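You operate a simulated robot arm through the tools that you are given. There is no shell and no other tool.

You run a simulated robot arm. Do the job below in one go: nothing can be reset, and whatever is moved stays where it is left.

JOB
Stick the damping pad in the blue frame on the door skin.
Fine: skin clamp tight and dolly out first; press till no edge stands; clamp free last. Where these are worked on the way, their far stop is far enough and under half their travel is too little: skin clamp.

Only the result counts: the job must be done as asked and must still hold three seconds after the hand-in. Knocking over, shifting, dropping, spilling or breaking anything else fails it.

ROBOT AND FRAMES
A 7-joint arm with a three-finger gripper on a trunk, on a base that moves. Base frame: it is fixed to the floor where the robot stands at the start and does not move with it; the origin is under the middle of the robot, x ahead of it, y to its left, z up. Lengths are in m, angles in rad, forces in N, time in s.
With the tool pointing down near the work surface it reaches from about 0.42 to 0.92 m from the robot's upright axis, wherever it stands. Its first joint turns from -2.897 to 2.897 rad. Places, roughly: blue frame on the door skin [1.8, 1.7, 0.9]; damping pad [2.25, 1.5, 0.75]; dent one [2, 1.6, 0.9]; dent three [1.8, 1.6, 0.9]; dent two [1.9, 1.6, 0.9]; dolly slide [1.9, 1.6, 0.9]; skin clamp [1.7, 1.6, 0.9]. Payload 2.69 kg.
Tool frame: the origin (TCP) lies between the finger pads and is the grasp point; the fingertips stand 0.029 m ahead of it; z points along the fingers, y is the line along which they close. The gripper opens to 0.12 m; its body begins 0.078 m behind the TCP.
Orientation is that of the tool frame in the base frame, as a unit quaternion [x, y, z, w]. With the fingers straight down and closing along the base's y, the tool's x points along the base's -x, its y along +y and its z along -z.

CONTROLS
- The arm moves only by the tool step_arm. Its argument "rows" is a list of rows, each an object (a shift or turn left out is 0, a gripper value left out holds the last) with "translation": the shift along the tool's x, y, z in m, a list of three; "rot": the turn, a rotation vector about the tool's x, y, z in rad, a list of three; "claw": the closure, from 0 (fully open) to 1 (shut). In form: [{"translation": [tx, ty, tz], "rot": [wx, wy, wz], "claw": claw}, ...]. A call has 1 to 20 rows; each row shifts and turns the commanded pose from where the row before left it, along the tool's axes as they then stand. Rows are played at 5 a second. More than 0.05 m and 0.15 rad between two rows, or a gripper value outside its range, and nothing of the call is played. Where a pose cannot be reached the arm comes as near as it can. A force on the tool above 90 N (or 10 N above the force at the start of the call, whichever is more), or a blocked arm, ends the call early, and 0.2 s more pass. Each finger travels about 0.04 m/s and halts on what it meets, pressing with about 28 N; the grip force reading is that of the motor and also rises with nothing between the fingers. The clock runs only during rows and for 0.2 s after the last one: add rows that do not move to give the fingers time. It gives the time, the measured TCP pose, the force on the tool (base axes), the opening and the grip force at its end, in the units of the frame above (readings bear some noise), with the torque about the TCP (base axes, N m) and any sound that the robot's microphone picked up, and new pictures: "pictures" is both (left out), scene, wrist or none.
- Cameras (640 x 400 px; columns grow to the right, rows downward): "scene" is now at [0.2373, -0.0073, 1.2957]; the picture's right is [-0.09, -1.00, 0.00], its down [-0.63, 0.06, -0.78] and it looks along [0.77, -0.07, -0.63] (base axes); focal length 251 px, centre (320, 200). "wrist" rides on the gripper at [0.063, 0, -0.104] in the tool frame; the picture's right is [0.00, 1.00, 0.00], its down [-0.83, 0.00, -0.56] and it looks along [-0.56, 0.00, 0.83] (tool axes); focal length 275 px, centre (320, 200). There is no depth. A picture from a camera that has moved, and an enlarged one, comes with that camera's place and axes in the base frame and with its lens.
- raise_lower(by): slides the trunk up (or, below 0, down) by that many m; the arm and the scene camera ride with it, the base frame stays. It gives what a move gives, with no picture.
- drive_base(legs): drives the robot by 1 to 6 legs, each [ahead, left, turn to the left] in m, m and rad, along the robot's own axes; the way and the turn of a leg run together, so that a leg with both is an arc; at most 1.5 m and 3.142 rad a leg. The arm and the cameras ride along, it lands a little off, and it stops where it bumps. It gives what a move gives, and a new picture of the scene camera.
- head_to(pan, tilt): turns the head with the scene camera to pan (to the left, within 1.501 rad either way) and tilt (down, from -0.506 to 1.204), counted from straight ahead of the robot. It gives what a move gives, and a new picture of the scene camera.
- inspect(camera, box): a new picture of the part [left, top, right, bottom] of that camera's present view, enlarged. It takes no simulated time.
- close_job(): hands the job in; it is judged then, once.

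Nothing tells you exact positions but the pictures and the camera data. Unless the task says otherwise, let go and move clear before handing in.

The tools are called after "Call:" as a command line: name --argument value ..., lists and objects as JSON in quotes. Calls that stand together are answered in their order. step_arm: Moves the arm, as the interface text tells. Its arguments: {"type":"object","properties":{"rows":{"type":"array","items":{"type":"object","properties":{"translation":{"type":"array","items":{"type":"number"}},"rot":{"type":"array","items":{"type":"number"}},"claw":{"type":"number"}}}},"pictures":{"type":"string","enum":["both","scene","wrist","none"]}},"required":["rows"]} The other tools are called the same way: raise_lower (by) moves the trunk up or down; drive_base (legs) drives the base; head_to (pan, tilt) turns the head that bears the scene camera; inspect (camera, box) takes an enlarged picture of a part of a camera's view; close_job () hands the job in.

At the start:

```text
time_s: 0.0
ee_pos: [0.5735, 0.0089, 1.0444]
tool_rot: [0.0, 1.0, 0.0, 0.0]
force: [-0.3, 0.2, 0.0]
torque: [0.0, 0.02, -0.01]
opening: 0.1199
grip_force: 0.0
trunk travel left (down, up): [-0.55, 0.063]
robot x, y, heading: [-0.0021, -0.001, 0.004]
head pan, tilt (commanded): [-0.089, 0.682]
```

scene: 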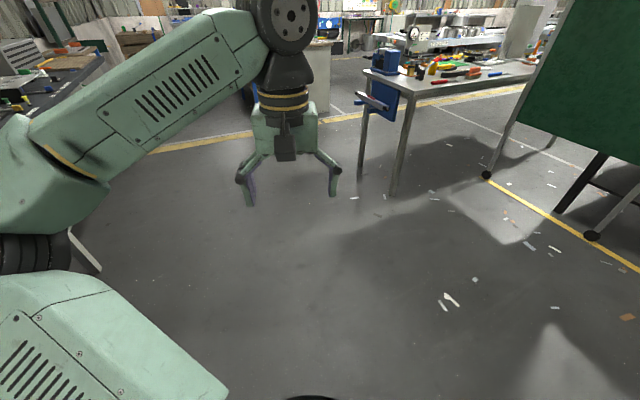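
wrist: 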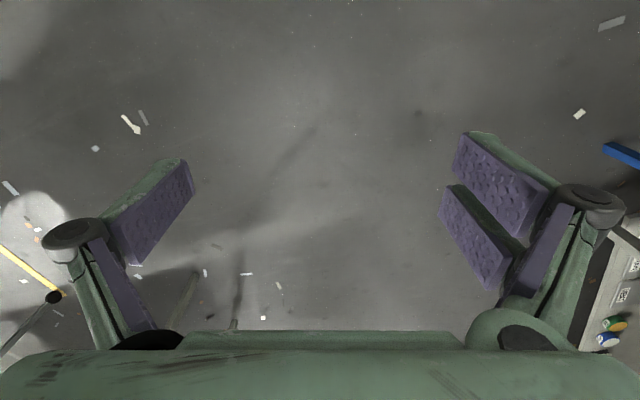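

I see the shop floor and a bench ahead; the door skin should be ahead-left around [1.8, 1.6, 0.9]. I will turn the head toward it first.

Call:
head_to --pan 0.72 --tilt 0.3

```text
time_s: 1.1
ee_pos: [0.5742, 0.0093, 1.0461]
tool_rot: [0.0, 1.0, 0.0, 0.0]
force: [0.2, 0.6, 0.7]
torque: [-0.04, -0.01, 0.02]
opening: 0.1199
grip_force: 0.0
trunk travel left (down, up): [-0.55, 0.063]
robot x, y, heading: [-0.005, 0.0013, 0.001]
head pan, tilt (commanded): [0.721, 0.3]
camera scene: at [0.2222, 0.0619, 1.3303], right [0.66, -0.75, 0.0], down [-0.22, -0.2, -0.96], along [0.72, 0.63, -0.3], focal length 251 px, centre (320, 200)
```

scene: 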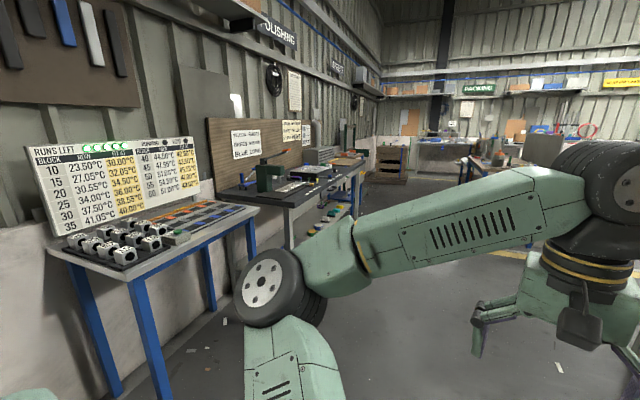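

The bench with a black/green clamp at about [1.6, 1.6] must be the work place. I'll zoom in on it.

Call:
inspect --camera "scene" --box '[200, 100, 380, 240]'

Call:
inspect --camera "scene" --box '[220, 110, 300, 160]'

```text
2.86 times, centred on (290, 170) of scene
camera zoom: at [0.2222, 0.0619, 1.3303], right [0.66, -0.75, 0.0], down [-0.22, -0.2, -0.96], along [0.72, 0.63, -0.3], focal length 717 px, centre (406, 286)
```

zoom: 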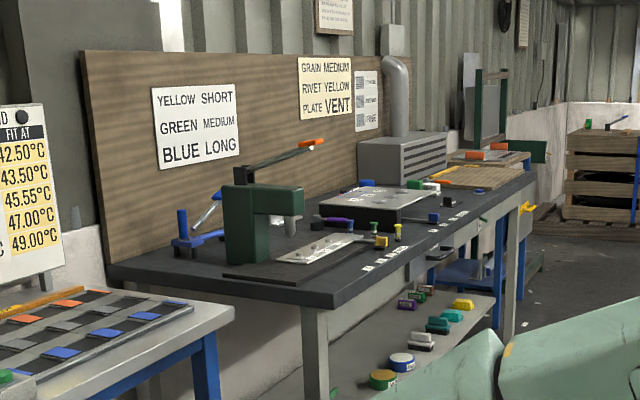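

```text
8.00 times, centred on (260, 135) of scene
camera zoom: at [0.2222, 0.0619, 1.3303], right [0.66, -0.75, 0.0], down [-0.22, -0.2, -0.96], along [0.72, 0.63, -0.3], focal length 2008 px, centre (800, 720)
```

zoom: 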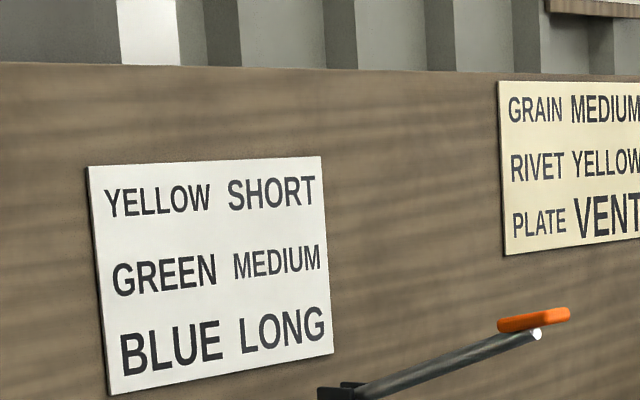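

The bench ahead-left carries the door skin and the clamp. I'll drive ahead along x to be in front of it, staying well off, then turn to face it.

Call:
drive_base --legs '[[1.0, 0.0, 0.0], [0.8, 0.1, 0.0], [0.0, 0.0, 1.57]]'

Call:
head_to --pan 0.0 --tilt 0.5

```text
time_s: 14.2
ee_pos: [1.7925, 0.6818, 1.0448]
tool_rot: [0.709, -0.705, 0.001, 0.0]
force: [0.1, -0.5, 0.1]
torque: [0.03, 0.01, 0.01]
opening: 0.12
grip_force: 0.1
trunk travel left (down, up): [-0.55, 0.063]
robot x, y, heading: [1.8024, 0.1078, 1.574]
head pan, tilt (commanded): [0.721, 0.3]
camera scene: at [1.7378, 0.3324, 1.3304], right [0.75, 0.66, 0.0], down [0.2, -0.22, -0.96], along [-0.63, 0.71, -0.3], focal length 251 px, centre (320, 200)
```

scene: 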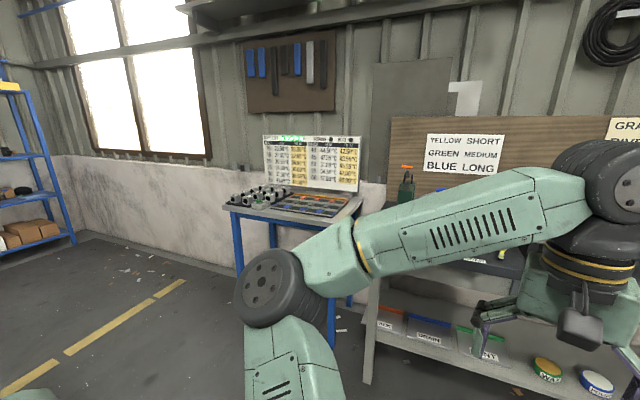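

```text
time_s: 15.3
ee_pos: [1.7921, 0.6805, 1.0453]
tool_rot: [0.709, -0.706, 0.0, 0.0]
force: [0.9, 0.1, -0.4]
torque: [0.01, 0.03, 0.01]
opening: 0.12
grip_force: 0.0
trunk travel left (down, up): [-0.55, 0.063]
robot x, y, heading: [1.8037, 0.1046, 1.574]
head pan, tilt (commanded): [0.0, 0.499]
camera scene: at [1.7993, 0.3535, 1.312], right [1.0, 0.01, 0.0], down [0.0, -0.48, -0.88], along [0.0, 0.88, -0.48], focal length 251 px, centre (320, 200)
```

scene: 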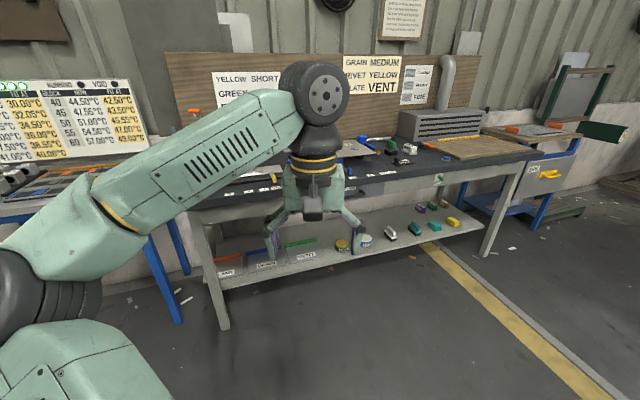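

The bench is partly hidden behind the arm. I'll zoom on both sides of the hand.

Call:
inspect --camera "scene" --box '[310, 110, 470, 210]'

Call:
inspect --camera "wrist" --box '[0, 0, 640, 400]'

```text
4.00 times, centred on (390, 160) of scene
camera zoom: at [1.7993, 0.3535, 1.312], right [1.0, 0.01, 0.0], down [0.0, -0.48, -0.88], along [0.0, 0.88, -0.48], focal length 1004 px, centre (40, 360)
```

zoom: 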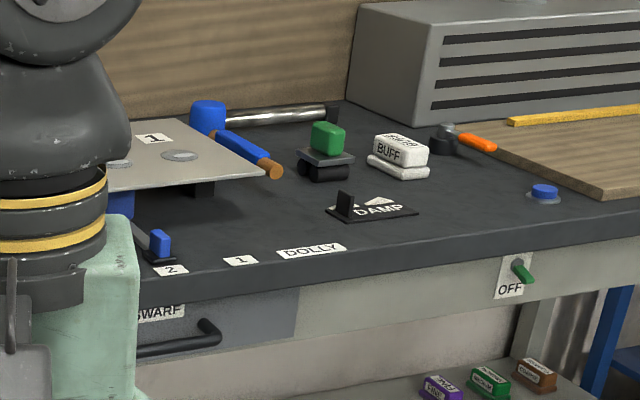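

```text
1.00 times, centred on (320, 200) of wrist (not enlarged: the box is as wide or as high as the picture)
camera zoom: at [1.7942, 0.6174, 1.1491], right [-1.0, -0.01, 0.0], down [-0.01, 0.83, 0.56], along [0.0, 0.56, -0.83], focal length 275 px, centre (320, 200)
```

zoom: 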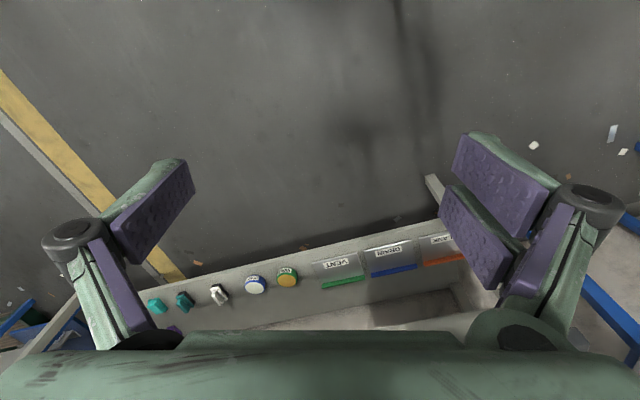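

I see a black pad labelled DAMP with a small upright tab, a slide labelled DOLLY with stops 1, 2 and a blue knob, and a light sheet (door skin) with dents behind it. I'll turn the base left so the arm no longer blocks the view.

Call:
drive_base --legs '[[0.0, 0.0, 0.9]]'

Call:
head_to --pan -0.9 --tilt 0.45

```text
time_s: 18.1
ee_pos: [1.3452, 0.4502, 1.0461]
tool_rot: [0.946, -0.323, 0.0, 0.0]
force: [-0.2, 0.1, -0.5]
torque: [0.01, 0.01, 0.0]
opening: 0.1198
grip_force: 0.1
trunk travel left (down, up): [-0.55, 0.063]
robot x, y, heading: [1.8043, 0.1086, 2.483]
head pan, tilt (commanded): [0.0, 0.499]
camera scene: at [1.6052, 0.2578, 1.312], right [0.61, 0.79, 0.0], down [0.38, -0.29, -0.88], along [-0.69, 0.54, -0.48], focal length 251 px, centre (320, 200)
```

scene: 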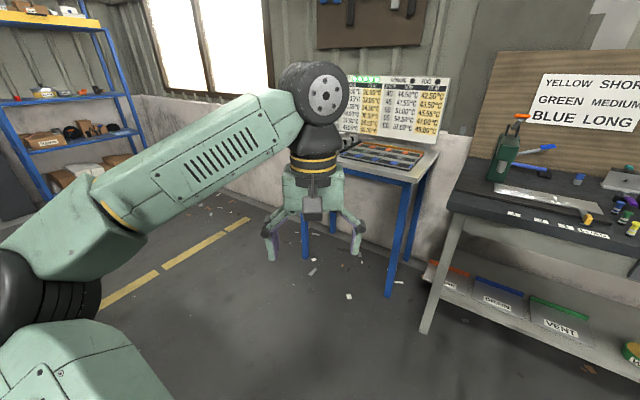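

```text
time_s: 19.3
ee_pos: [1.3456, 0.4504, 1.0457]
tool_rot: [0.946, -0.323, 0.0, 0.0]
force: [0.1, -0.3, 0.3]
torque: [0.01, -0.02, -0.02]
opening: 0.1199
grip_force: 0.1
trunk travel left (down, up): [-0.55, 0.063]
robot x, y, heading: [1.8067, 0.1097, 2.477]
head pan, tilt (commanded): [-0.901, 0.45]
camera scene: at [1.6761, 0.294, 1.3164], right [1.0, 0.01, 0.0], down [0.01, -0.44, -0.9], along [-0.01, 0.9, -0.44], focal length 251 px, centre (320, 200)
```

scene: 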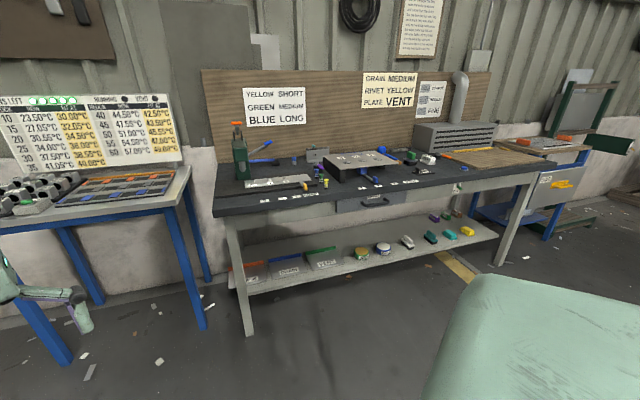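

Now the whole bench is in view. I'll zoom on its parts.

Call:
inspect --camera "scene" --box '[205, 110, 345, 220]'

Call:
inspect --camera "scene" --box '[300, 130, 430, 210]'

Call:
inspect --camera "scene" --box '[350, 60, 550, 200]'

```text
3.64 times, centred on (275, 165) of scene
camera zoom: at [1.6761, 0.294, 1.3164], right [1.0, 0.01, 0.0], down [0.01, -0.44, -0.9], along [-0.01, 0.9, -0.44], focal length 913 px, centre (484, 327)
```

zoom: 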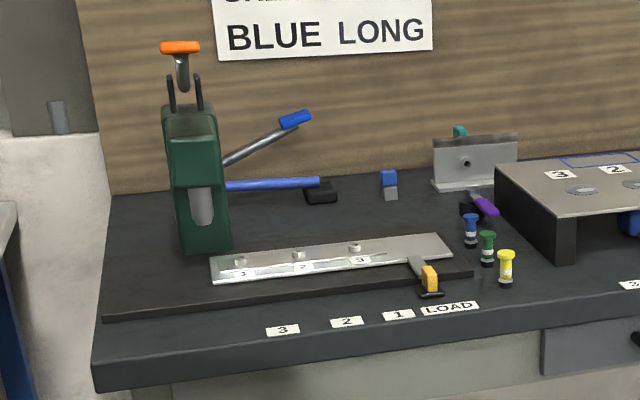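

```text
4.92 times, centred on (365, 170) of scene
camera zoom: at [1.6761, 0.294, 1.3164], right [1.0, 0.01, 0.0], down [0.01, -0.44, -0.9], along [-0.01, 0.9, -0.44], focal length 1236 px, centre (98, 348)
```

zoom: 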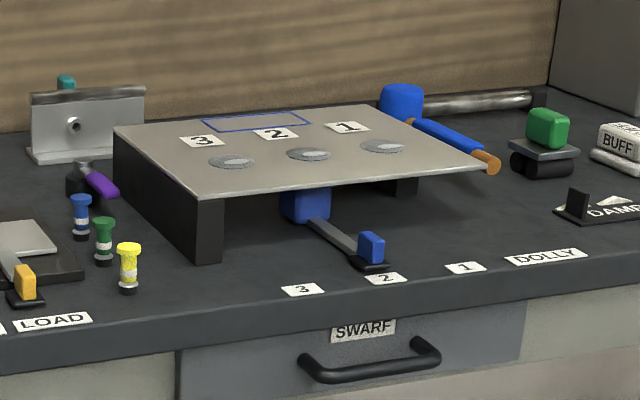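

```text
2.86 times, centred on (450, 130) of scene
camera zoom: at [1.6761, 0.294, 1.3164], right [1.0, 0.01, 0.0], down [0.01, -0.44, -0.9], along [-0.01, 0.9, -0.44], focal length 717 px, centre (-51, 400)
```

zoom: 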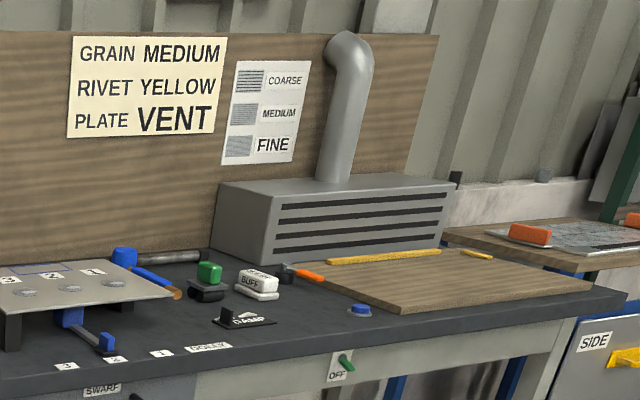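

The skin with dents 3-2-1 and the blue frame stands in the middle of the bench, the dolly slide (blue knob, stops 3, 2, 1, DOLLY) in front of it, the DAMP pad to the right, and the likely skin clamp (purple lever) at the left. The bench is turned about 0.32 rad. I'll lift the hand, face the bench squarely and approach.

Call:
step_arm --rows '[{"translation": [0, 0, -0.05]}, {"translation": [0, 0, -0.05]}, {}]' --pictures "none"

Call:
drive_base --legs '[[0.0, 0.0, -0.582], [0.0, -0.595, 0.0], [0.45, 0.0, 0.0]]'

Call:
head_to --pan 0.0 --tilt 0.6

```text
time_s: 20.1
ee_pos: [1.3455, 0.4499, 1.1315]
tool_rot: [0.946, -0.324, -0.001, -0.001]
force: [0.4, 0.5, -0.5]
torque: [0.02, 0.01, 0.02]
opening: 0.12
grip_force: 0.0
out of reach, approached as far as the arm can: row 2
trunk travel left (down, up): [-0.55, 0.063]
robot x, y, heading: [1.8072, 0.1093, 2.484]
head pan, tilt (commanded): [-0.901, 0.45]
```

```text
time_s: 29.1
ee_pos: [2.0325, 1.2628, 1.1308]
tool_rot: [0.813, -0.582, 0.001, -0.002]
force: [-0.1, 0.1, -0.6]
torque: [-0.03, -0.02, -0.03]
opening: 0.1202
grip_force: 0.1
trunk travel left (down, up): [-0.55, 0.063]
robot x, y, heading: [2.2261, 0.7253, 1.899]
head pan, tilt (commanded): [-0.901, 0.45]
camera scene: at [2.2208, 0.9482, 1.3164], right [0.84, -0.54, 0.0], down [-0.24, -0.37, -0.9], along [0.49, 0.76, -0.44], focal length 251 px, centre (320, 200)
```

scene: 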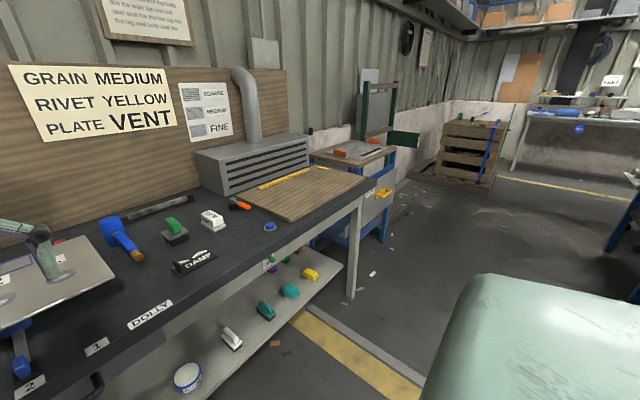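

```text
time_s: 30.4
ee_pos: [2.0327, 1.2626, 1.1322]
tool_rot: [0.812, -0.583, 0.0, -0.002]
force: [-0.3, -0.2, 0.1]
torque: [0.03, 0.0, -0.02]
opening: 0.12
grip_force: 0.0
trunk travel left (down, up): [-0.55, 0.063]
robot x, y, heading: [2.2239, 0.7218, 1.902]
head pan, tilt (commanded): [0.0, 0.6]
camera scene: at [2.1427, 0.9544, 1.3029], right [0.95, 0.32, 0.0], down [0.18, -0.54, -0.83], along [-0.26, 0.78, -0.56], focal length 251 px, centre (320, 200)
```

scene: 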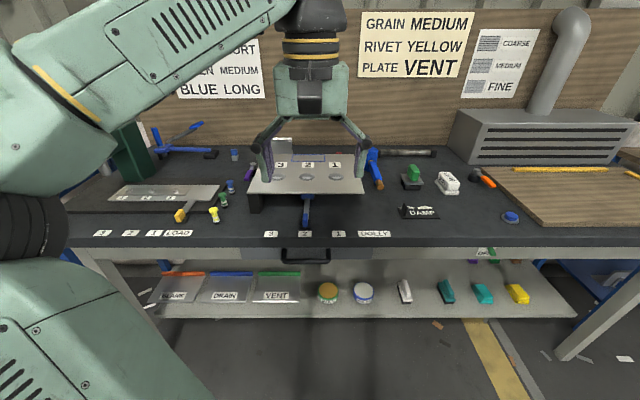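

Now square to the bench, with the skin straight ahead. Zooming for exact places.

Call:
inspect --camera "scene" --box '[230, 130, 390, 250]'

Call:
inspect --camera "scene" --box '[360, 140, 520, 250]'

Call:
inspect --camera "wrist" --box '[0, 0, 640, 400]'

```text
3.33 times, centred on (310, 190) of scene
camera zoom: at [2.1427, 0.9544, 1.3029], right [0.95, 0.32, 0.0], down [0.18, -0.54, -0.83], along [-0.26, 0.78, -0.56], focal length 837 px, centre (353, 233)
```

zoom: 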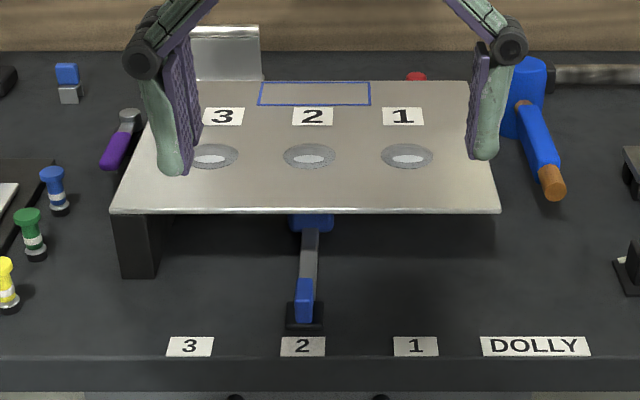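

```text
3.64 times, centred on (440, 195) of scene
camera zoom: at [2.1427, 0.9544, 1.3029], right [0.95, 0.32, 0.0], down [0.18, -0.54, -0.83], along [-0.26, 0.78, -0.56], focal length 913 px, centre (-116, 218)
```

zoom: 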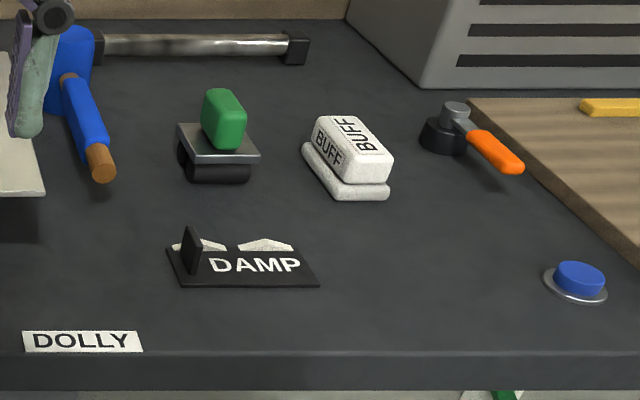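

```text
1.00 times, centred on (320, 200) of wrist (not enlarged: the box is as wide or as high as the picture)
camera zoom: at [2.0529, 1.203, 1.2358], right [-0.95, -0.33, 0.0], down [-0.27, 0.78, 0.56], along [-0.18, 0.53, -0.83], focal length 275 px, centre (320, 200)
```

zoom: 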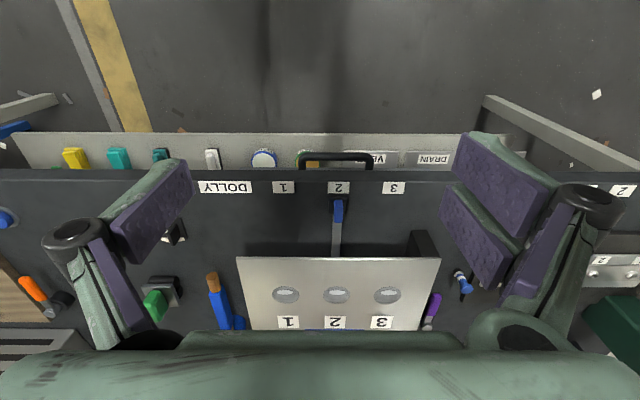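

The skin top is about z 0.93, the bench about 0.86; the purple lever by the skin's left edge looks like the skin clamp. I'll drive ahead a little to bring everything into reach and look from nearer.

Call:
drive_base --legs '[[0.22, 0.0, 0.0]]'

Call:
head_to --pan 0.1 --tilt 0.75

Call:
inspect --camera "wrist" --box '[0, 0, 640, 400]'

```text
time_s: 32.0
ee_pos: [1.9609, 1.4713, 1.132]
tool_rot: [0.813, -0.582, 0.001, -0.002]
force: [-0.8, 0.1, -0.3]
torque: [0.0, -0.02, 0.0]
opening: 0.12
grip_force: 0.1
trunk travel left (down, up): [-0.55, 0.063]
robot x, y, heading: [2.1565, 0.928, 1.898]
head pan, tilt (commanded): [0.0, 0.6]
camera scene: at [2.0717, 1.1635, 1.3027], right [0.95, 0.32, 0.0], down [0.18, -0.54, -0.82], along [-0.27, 0.78, -0.57], focal length 251 px, centre (320, 200)
```

scene: 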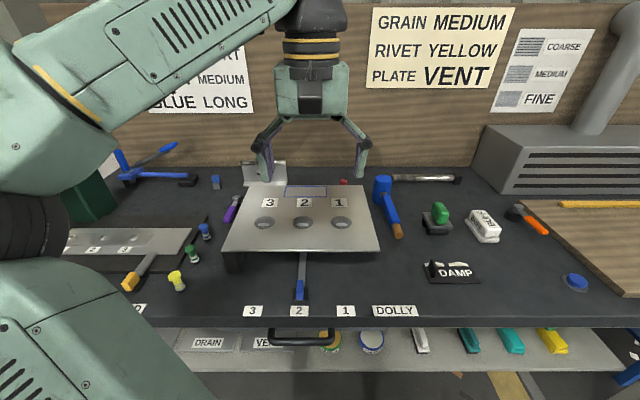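

```text
time_s: 32.7
ee_pos: [1.9611, 1.4716, 1.1324]
tool_rot: [0.813, -0.582, 0.0, -0.001]
force: [-1.2, -0.2, -0.2]
torque: [0.02, -0.02, -0.01]
opening: 0.12
grip_force: 0.1
trunk travel left (down, up): [-0.55, 0.063]
robot x, y, heading: [2.1494, 0.9312, 1.897]
head pan, tilt (commanded): [0.099, 0.75]
camera scene: at [2.066, 1.1548, 1.29], right [0.91, 0.41, 0.0], down [0.28, -0.62, -0.73], along [-0.3, 0.67, -0.68], focal length 251 px, centre (320, 200)
```

scene: 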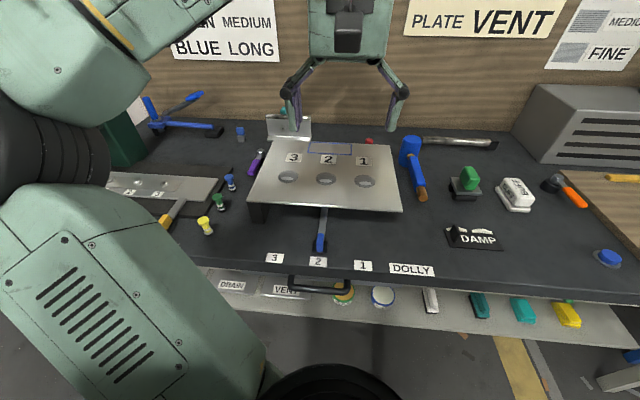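

```text
1.00 times, centred on (320, 200) of wrist (not enlarged: the box is as wide or as high as the picture)
camera zoom: at [1.9822, 1.4118, 1.2358], right [-0.95, -0.33, 0.0], down [-0.27, 0.78, 0.56], along [-0.18, 0.53, -0.83], focal length 275 px, centre (320, 200)
```

zoom: 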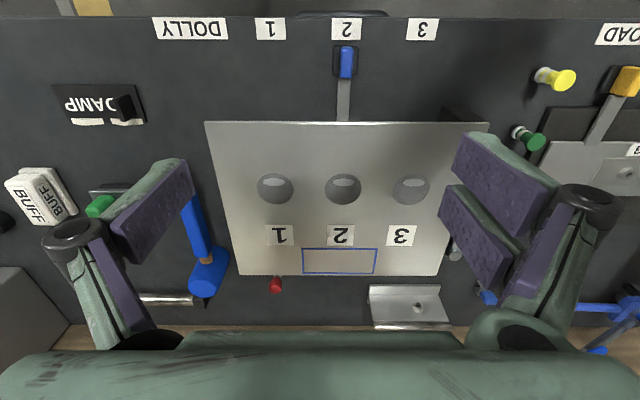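

Call:
inspect --camera "scene" --box '[220, 105, 340, 225]'

Call:
inspect --camera "scene" --box '[340, 110, 440, 210]'

Call:
inspect --camera "scene" --box '[430, 160, 550, 260]'

Call:
inspect --camera "wrist" --box '[200, 210, 460, 340]'

```text
3.33 times, centred on (280, 165) of scene
camera zoom: at [2.066, 1.1548, 1.29], right [0.91, 0.41, 0.0], down [0.28, -0.62, -0.73], along [-0.3, 0.67, -0.68], focal length 837 px, centre (453, 317)
```

zoom: 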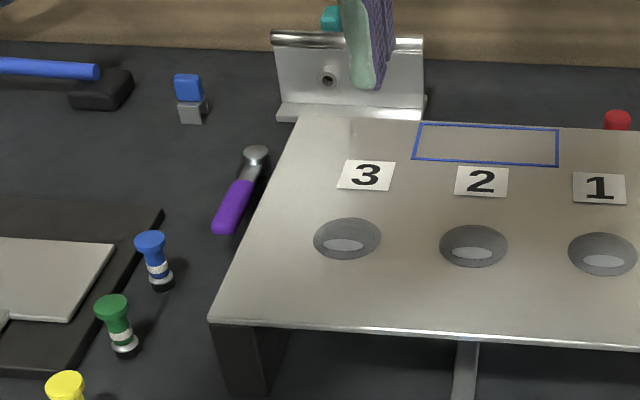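

```text
4.00 times, centred on (390, 160) of scene
camera zoom: at [2.066, 1.1548, 1.29], right [0.91, 0.41, 0.0], down [0.28, -0.62, -0.73], along [-0.3, 0.67, -0.68], focal length 1004 px, centre (40, 360)
```

zoom: 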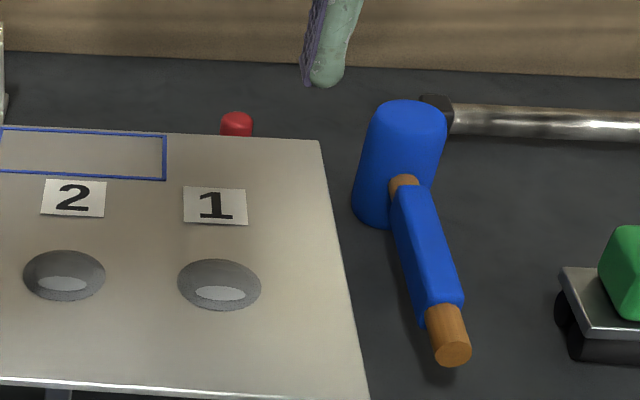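

```text
4.00 times, centred on (490, 210) of scene
camera zoom: at [2.066, 1.1548, 1.29], right [0.91, 0.41, 0.0], down [0.28, -0.62, -0.73], along [-0.3, 0.67, -0.68], focal length 1004 px, centre (-360, 160)
```

zoom: 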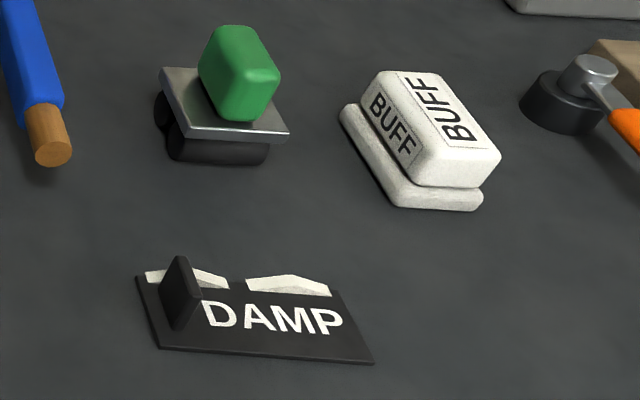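

```text
2.46 times, centred on (330, 275) of wrist
camera zoom: at [1.9822, 1.4118, 1.2358], right [-0.95, -0.33, 0.0], down [-0.27, 0.78, 0.56], along [-0.18, 0.53, -0.83], focal length 678 px, centre (295, 15)
```

zoom: 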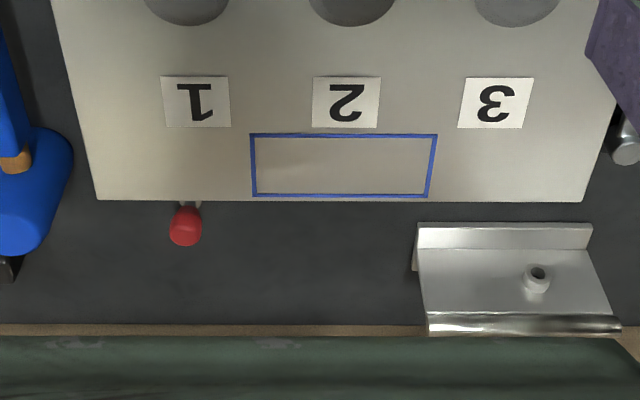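

I take the frame to be at about [1.849, 1.708, 0.930], about 0.115 x 0.056 m and square to the bench; the pad at about [2.225, 1.597, 0.86]; the dolly knob at stop 2. Next I look at the clamp closely with the wrist camera.

Call:
step_arm --rows '[{"translation": [-0.02, 0.042, 0]}, {"translation": [-0.02, 0.042, 0]}, {"translation": [-0.02, 0.042, 0]}, {"translation": [-0.02, 0.042, 0]}, {"translation": [-0.02, 0.042, 0]}, {}, {}]'

Call:
inspect --camera "wrist" --box '[220, 110, 420, 310]'

```text
time_s: 34.3
ee_pos: [1.7298, 1.4988, 1.1199]
tool_rot: [0.813, -0.582, -0.002, -0.003]
force: [0.1, -1.0, 0.0]
torque: [0.01, 0.04, 0.01]
opening: 0.12
grip_force: 0.0
out of reach, approached as far as the arm can: row 2, 4, 5
trunk travel left (down, up): [-0.55, 0.063]
robot x, y, heading: [2.1513, 0.9313, 1.901]
head pan, tilt (commanded): [0.099, 0.75]
camera scene: at [2.066, 1.1548, 1.29], right [0.91, 0.41, 0.0], down [0.28, -0.62, -0.73], along [-0.3, 0.67, -0.68], focal length 251 px, centre (320, 200)
camera wrist: at [1.7518, 1.4381, 1.2224], right [-0.95, -0.33, 0.0], down [-0.27, 0.78, 0.56], along [-0.18, 0.53, -0.83], focal length 275 px, centre (320, 200)
```

scene: 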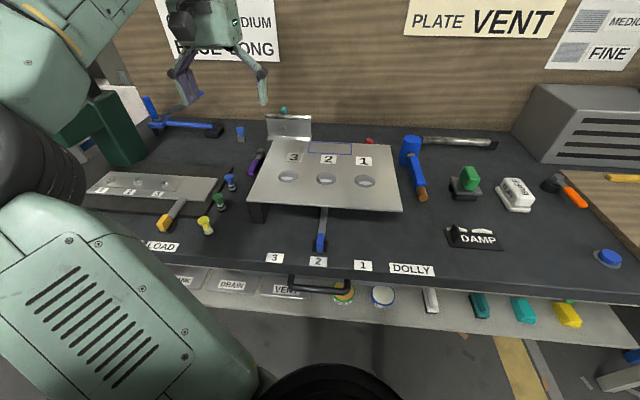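
wrist: 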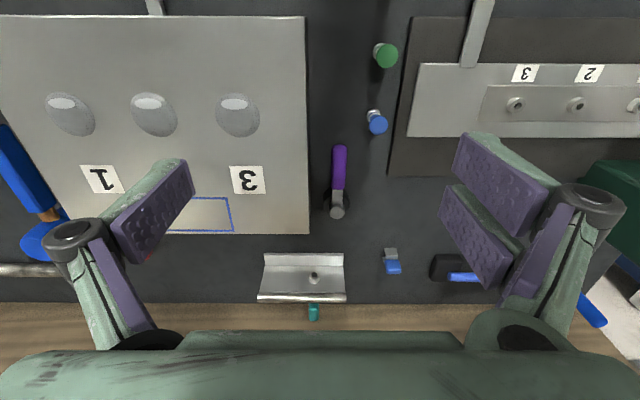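

```text
2.00 times, centred on (320, 210) of wrist
camera zoom: at [1.7518, 1.4381, 1.2224], right [-0.95, -0.33, 0.0], down [-0.27, 0.78, 0.56], along [-0.18, 0.53, -0.83], focal length 551 px, centre (320, 180)
```

zoom: 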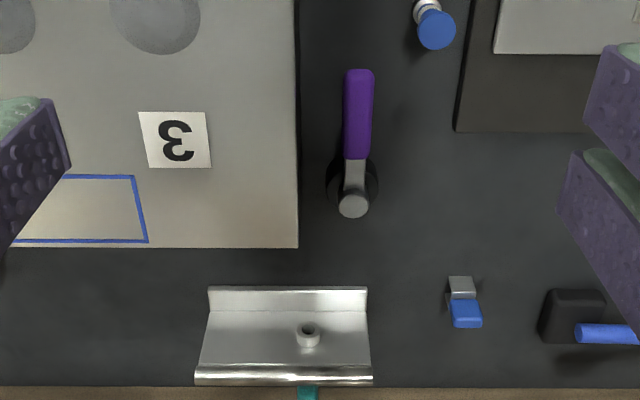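

The purple-handled lever sits on a post on a round black base, left of the skin, handle pointing to the front, at about z 0.905, below the skin plane. I'll zoom in to work out its axis.

Call:
inspect --camera "wrist" --box '[290, 130, 390, 230]'

Call:
inspect --camera "scene" --box '[230, 130, 290, 190]'

```text
4.00 times, centred on (340, 180) of wrist
camera zoom: at [1.7518, 1.4381, 1.2224], right [-0.95, -0.33, 0.0], down [-0.27, 0.78, 0.56], along [-0.18, 0.53, -0.83], focal length 1101 px, centre (240, 280)
```

zoom: 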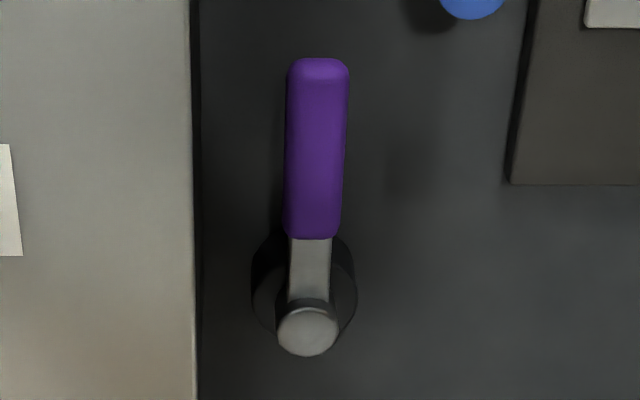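

```text
6.67 times, centred on (260, 160) of scene
camera zoom: at [2.066, 1.1548, 1.29], right [0.91, 0.41, 0.0], down [0.28, -0.62, -0.73], along [-0.3, 0.67, -0.68], focal length 1673 px, centre (720, 467)
```

zoom: 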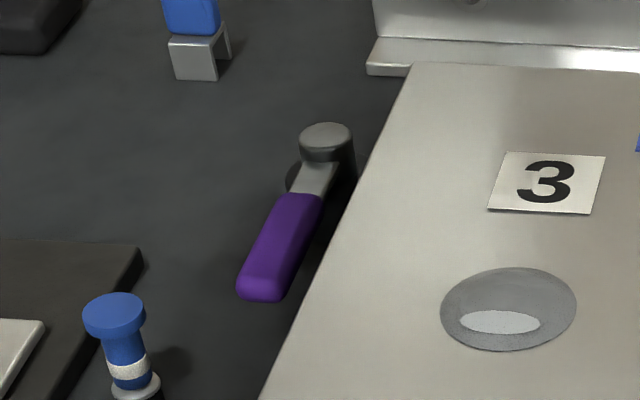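

The clamp lever turns about a vertical post; the skin's side block hems it on the right, so it should swing to the left (clockwise). I'll try the gripper at a partial opening in the air to judge the finger thickness.

Call:
step_arm --rows '[{"claw": 0.65}, {}, {}, {}, {}, {}, {}]'

Call:
inspect --camera "wrist" --box '[160, 80, 480, 280]'

Call:
inspect --camera "scene" --box '[150, 0, 290, 120]'

```text
time_s: 35.9
ee_pos: [1.7306, 1.4996, 1.1187]
tool_rot: [0.813, -0.583, -0.001, -0.004]
force: [0.1, 0.6, 0.5]
torque: [0.01, -0.01, 0.01]
opening: 0.0419
grip_force: 0.0
trunk travel left (down, up): [-0.55, 0.063]
robot x, y, heading: [2.1545, 0.9276, 1.897]
head pan, tilt (commanded): [0.099, 0.75]
camera scene: at [2.066, 1.1548, 1.29], right [0.91, 0.41, 0.0], down [0.28, -0.62, -0.73], along [-0.3, 0.67, -0.68], focal length 251 px, centre (320, 200)
camera wrist: at [1.752, 1.4385, 1.222], right [-0.95, -0.33, 0.0], down [-0.27, 0.78, 0.56], along [-0.18, 0.53, -0.83], focal length 275 px, centre (320, 200)
```

scene: 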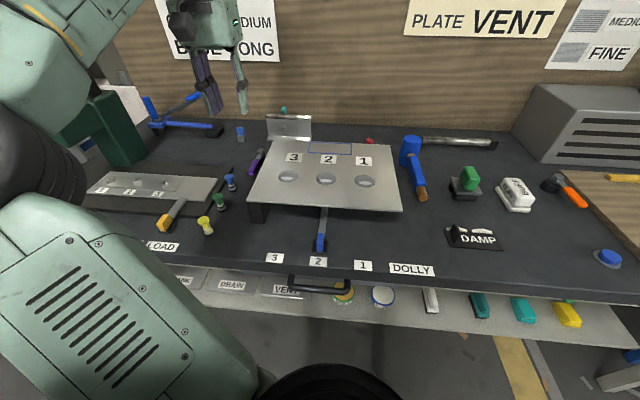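
wrist: 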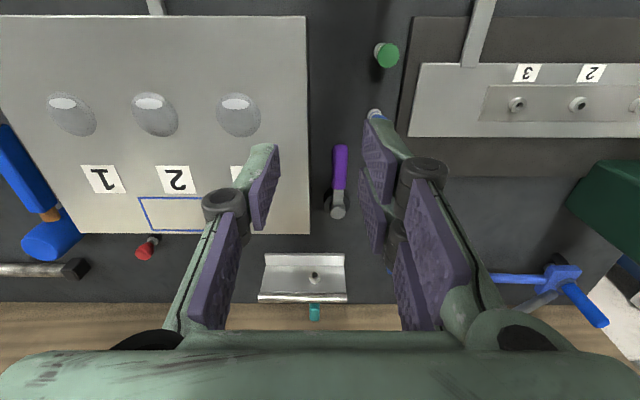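

```text
2.00 times, centred on (320, 180) of wrist
camera zoom: at [1.752, 1.4385, 1.222], right [-0.95, -0.33, 0.0], down [-0.27, 0.78, 0.56], along [-0.18, 0.53, -0.83], focal length 551 px, centre (320, 240)
```

zoom: 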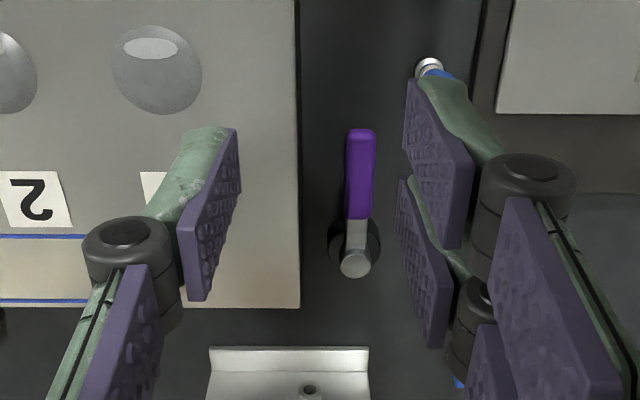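

```text
3.33 times, centred on (220, 60) of scene
camera zoom: at [2.066, 1.1548, 1.29], right [0.91, 0.41, 0.0], down [0.28, -0.62, -0.73], along [-0.3, 0.67, -0.68], focal length 837 px, centre (653, 667)
```

zoom: 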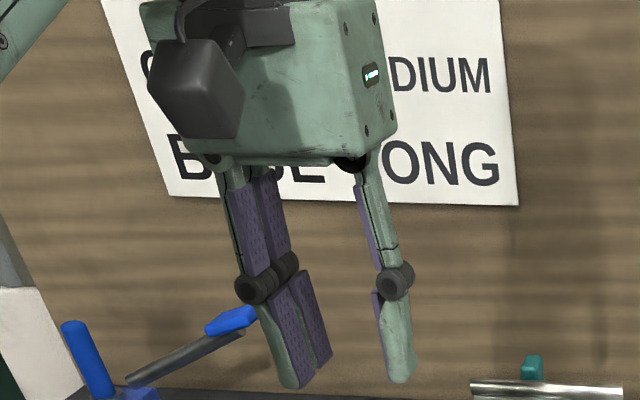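

Fingertips are about 14-17 mm thick, so one finger fits in the gap between lever and skin. I'll move above the lever handle and check alignment from near.

Call:
step_arm --rows '[{"translation": [-0.025, 0.007, 0.02], "claw": 0.68}, {"translation": [-0.025, 0.007, 0.02]}, {"translation": [-0.025, 0.007, 0.02]}, {"translation": [-0.018, 0.0055, 0.02]}, {"translation": [0, 0, 0.02]}, {}, {}]'

Call:
inspect --camera "wrist" --box '[220, 80, 420, 240]'

Call:
inspect --camera "scene" --box '[180, 50, 340, 210]'

```text
time_s: 37.5
ee_pos: [1.6763, 1.5765, 1.0188]
tool_rot: [0.812, -0.583, -0.001, -0.001]
force: [-1.1, -0.2, -0.3]
torque: [-0.03, -0.02, 0.01]
opening: 0.0382
grip_force: 0.1
trunk travel left (down, up): [-0.55, 0.063]
robot x, y, heading: [2.1596, 0.9296, 1.897]
head pan, tilt (commanded): [0.099, 0.75]
camera scene: at [2.066, 1.1548, 1.29], right [0.91, 0.41, 0.0], down [0.28, -0.62, -0.73], along [-0.3, 0.67, -0.68], focal length 251 px, centre (320, 200)
camera wrist: at [1.6974, 1.5179, 1.1224], right [-0.95, -0.33, 0.0], down [-0.27, 0.78, 0.56], along [-0.18, 0.53, -0.83], focal length 275 px, centre (320, 200)
```

scene: 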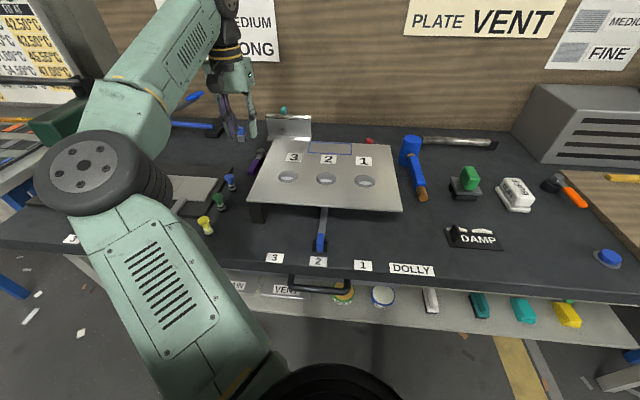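
wrist: 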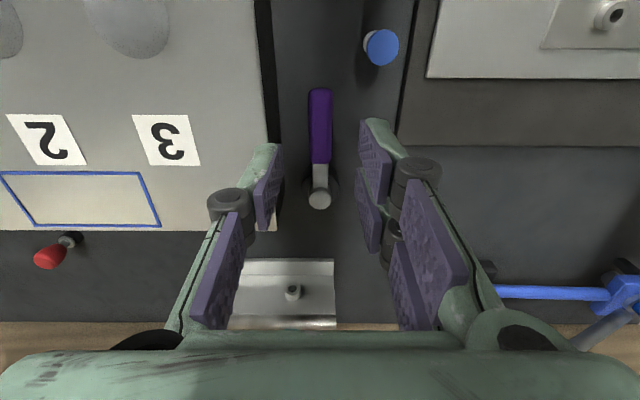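

```text
2.50 times, centred on (320, 160) of wrist
camera zoom: at [1.6974, 1.5179, 1.1224], right [-0.95, -0.33, 0.0], down [-0.27, 0.78, 0.56], along [-0.18, 0.53, -0.83], focal length 688 px, centre (320, 300)
```

zoom: 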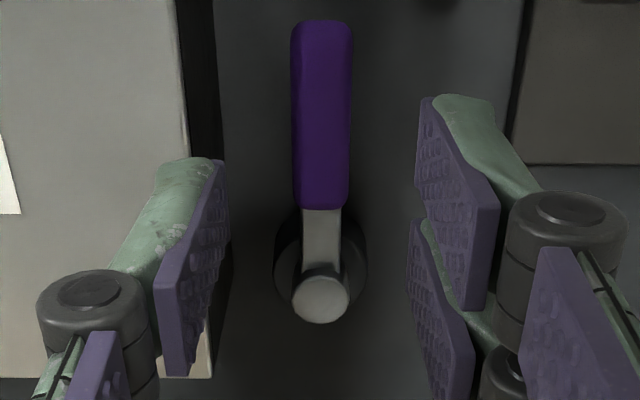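

```text
2.50 times, centred on (260, 130) of scene
camera zoom: at [2.066, 1.1548, 1.29], right [0.91, 0.41, 0.0], down [0.28, -0.62, -0.73], along [-0.3, 0.67, -0.68], focal length 628 px, centre (470, 375)
```

zoom: 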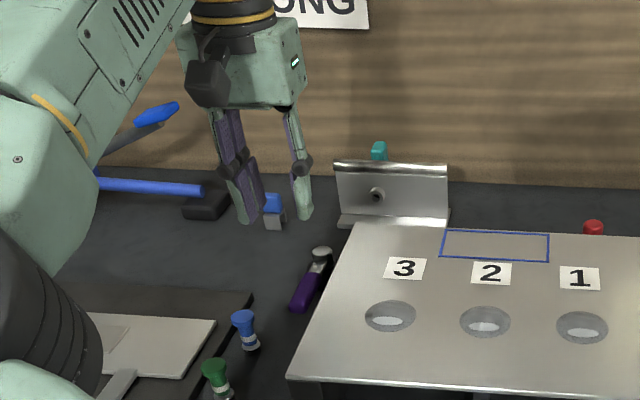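

Alignment over the handle looks good: handle centre R-line matches the gripper middle, with the right finger landing in the 29 mm gap. I'll descend slowly with a 3 mm shift away from the skin.

Call:
step_arm --rows '[{"translation": [0, 0.003, 0.02]}, {"translation": [0, 0, 0.02]}, {"translation": [0, 0, 0.02]}, {}, {}]'

Call:
inspect --camera "wrist" --box '[220, 80, 420, 240]'

```text
time_s: 38.7
ee_pos: [1.6728, 1.5782, 0.9579]
tool_rot: [0.813, -0.583, -0.001, -0.001]
force: [0.2, -0.3, 0.8]
torque: [0.04, 0.01, 0.01]
opening: 0.0385
grip_force: 0.0
trunk travel left (down, up): [-0.55, 0.063]
robot x, y, heading: [2.1524, 0.9334, 1.897]
head pan, tilt (commanded): [0.099, 0.75]
camera scene: at [2.066, 1.1548, 1.29], right [0.91, 0.41, 0.0], down [0.28, -0.62, -0.73], along [-0.3, 0.67, -0.68], focal length 251 px, centre (320, 200)
camera wrist: at [1.6939, 1.5173, 1.0623], right [-0.95, -0.33, 0.0], down [-0.27, 0.78, 0.56], along [-0.18, 0.53, -0.83], focal length 275 px, centre (320, 200)
```

scene: 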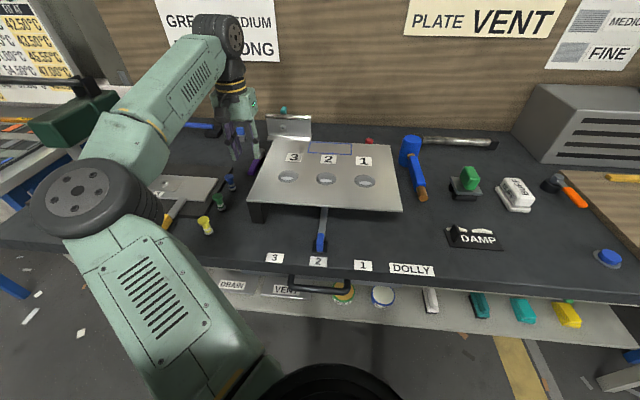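
wrist: 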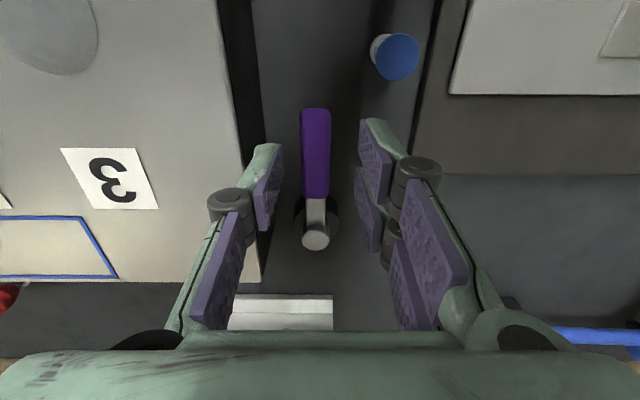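

```text
2.50 times, centred on (320, 160) of wrist
camera zoom: at [1.6939, 1.5173, 1.0623], right [-0.95, -0.33, 0.0], down [-0.27, 0.78, 0.56], along [-0.18, 0.53, -0.83], focal length 688 px, centre (320, 300)
```

zoom: 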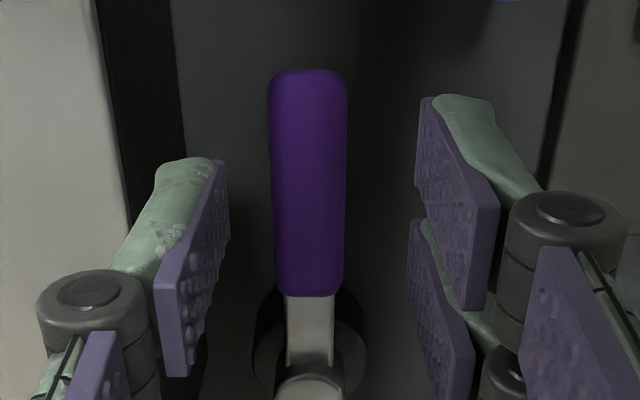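

Clearances hold (about 6 mm to the skin edge). I'll go down to z ≈ 0.92 so the tips enclose the lever.

Call:
step_arm --rows '[{"translation": [0, 0.002, 0.013]}, {"translation": [0, 0, 0.013]}, {"translation": [0, 0, 0.012]}, {}, {}]'

Call:
inspect --camera "wrist" --box '[220, 80, 420, 240]'

Call:
inspect --camera "scene" --box '[200, 100, 300, 200]'

```text
time_s: 39.9
ee_pos: [1.6717, 1.5747, 0.9199]
tool_rot: [0.812, -0.583, 0.0, -0.001]
force: [1.0, -0.5, 0.2]
torque: [0.01, 0.02, 0.01]
opening: 0.0386
grip_force: 0.0
trunk travel left (down, up): [-0.55, 0.063]
robot x, y, heading: [2.1556, 0.9298, 1.896]
head pan, tilt (commanded): [0.099, 0.75]
camera scene: at [2.066, 1.1548, 1.29], right [0.91, 0.41, 0.0], down [0.28, -0.62, -0.73], along [-0.3, 0.67, -0.68], focal length 251 px, centre (320, 200)
camera wrist: at [1.6927, 1.5165, 1.0239], right [-0.95, -0.33, 0.0], down [-0.27, 0.78, 0.56], along [-0.18, 0.53, -0.83], focal length 275 px, centre (320, 200)
```

scene: 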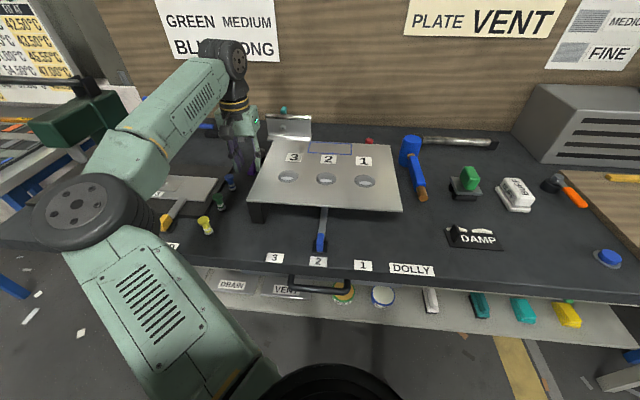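
wrist: 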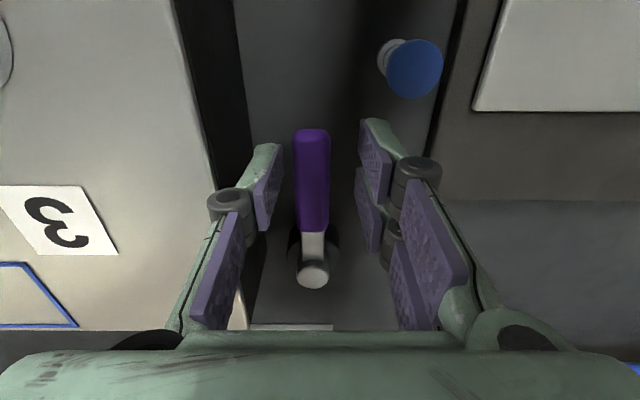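

```text
2.50 times, centred on (320, 160) of wrist
camera zoom: at [1.6927, 1.5165, 1.0239], right [-0.95, -0.33, 0.0], down [-0.27, 0.78, 0.56], along [-0.18, 0.53, -0.83], focal length 688 px, centre (320, 300)
```

zoom: 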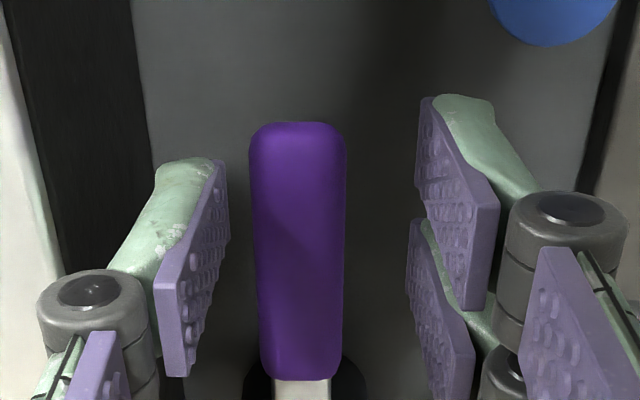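

```text
4.00 times, centred on (250, 150) of scene
camera zoom: at [2.066, 1.1548, 1.29], right [0.91, 0.41, 0.0], down [0.28, -0.62, -0.73], along [-0.3, 0.67, -0.68], focal length 1004 px, centre (600, 400)
```

zoom: 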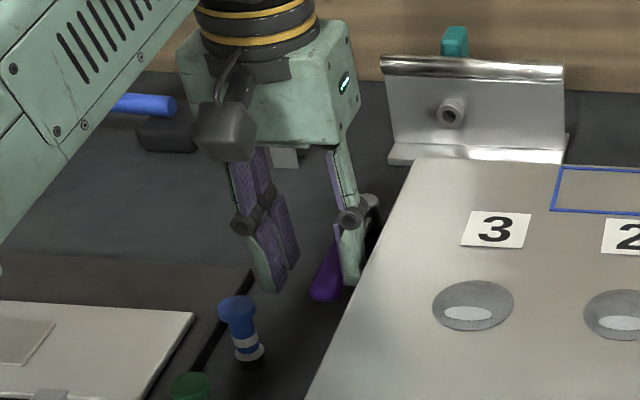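

The handle is now between the fingers. I'll close to a loose cage and begin swinging it clockwise (handle toward the left), turning the tool with it.

Call:
step_arm --rows '[{"claw": 0.8}, {}, {"translation": [-0.00075, 0.0107, 0], "rot": [0, 0, 0.14]}, {"translation": [-0.00075, 0.0107, 0], "rot": [0, 0, 0.14]}, {"translation": [-0.00075, 0.0107, 0], "rot": [0, 0, 0.14]}, {}]'

Call:
inspect --camera "wrist" --box '[220, 80, 420, 280]'

```text
time_s: 41.3
ee_pos: [1.6663, 1.5741, 0.9192]
tool_rot: [0.792, -0.61, 0.0, -0.001]
force: [0.1, 0.7, 0.6]
torque: [0.0, 0.0, -0.02]
opening: 0.0237
grip_force: 0.0
out of reach, approached as far as the arm can: row 3, 4, 5
trunk travel left (down, up): [-0.55, 0.063]
robot x, y, heading: [2.1531, 0.9279, 1.897]
head pan, tilt (commanded): [0.099, 0.75]
camera scene: at [2.066, 1.1548, 1.29], right [0.91, 0.41, 0.0], down [0.28, -0.62, -0.73], along [-0.3, 0.67, -0.68], focal length 251 px, centre (320, 200)
camera wrist: at [1.6833, 1.5139, 1.0239], right [-0.97, -0.26, 0.0], down [-0.22, 0.8, 0.56], along [-0.14, 0.54, -0.83], focal length 275 px, centre (320, 200)
```

scene: 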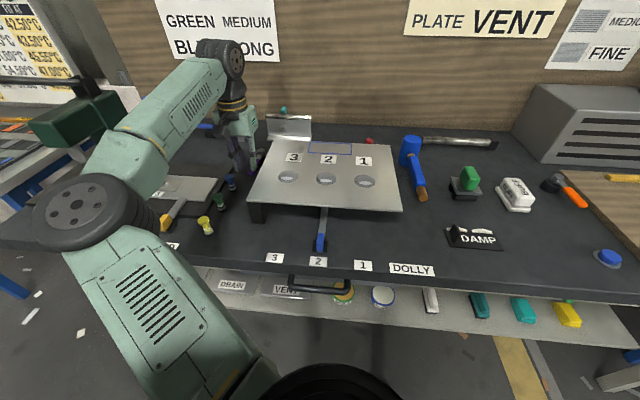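
wrist: 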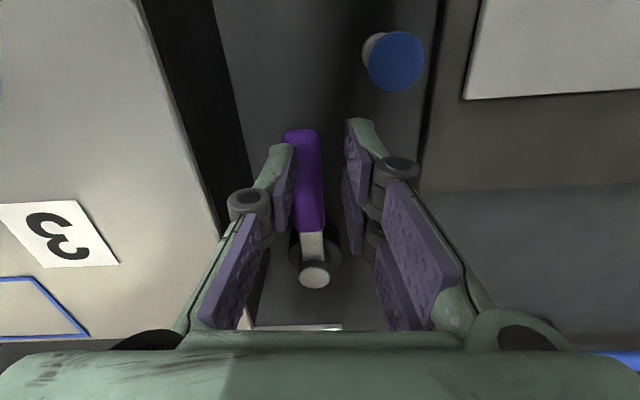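

```text
2.00 times, centred on (320, 180) of wrist
camera zoom: at [1.6833, 1.5139, 1.0239], right [-0.97, -0.26, 0.0], down [-0.22, 0.8, 0.56], along [-0.14, 0.54, -0.83], focal length 551 px, centre (320, 240)
```

zoom: 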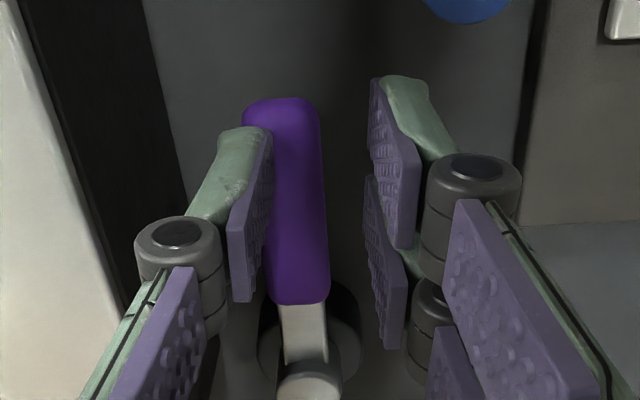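

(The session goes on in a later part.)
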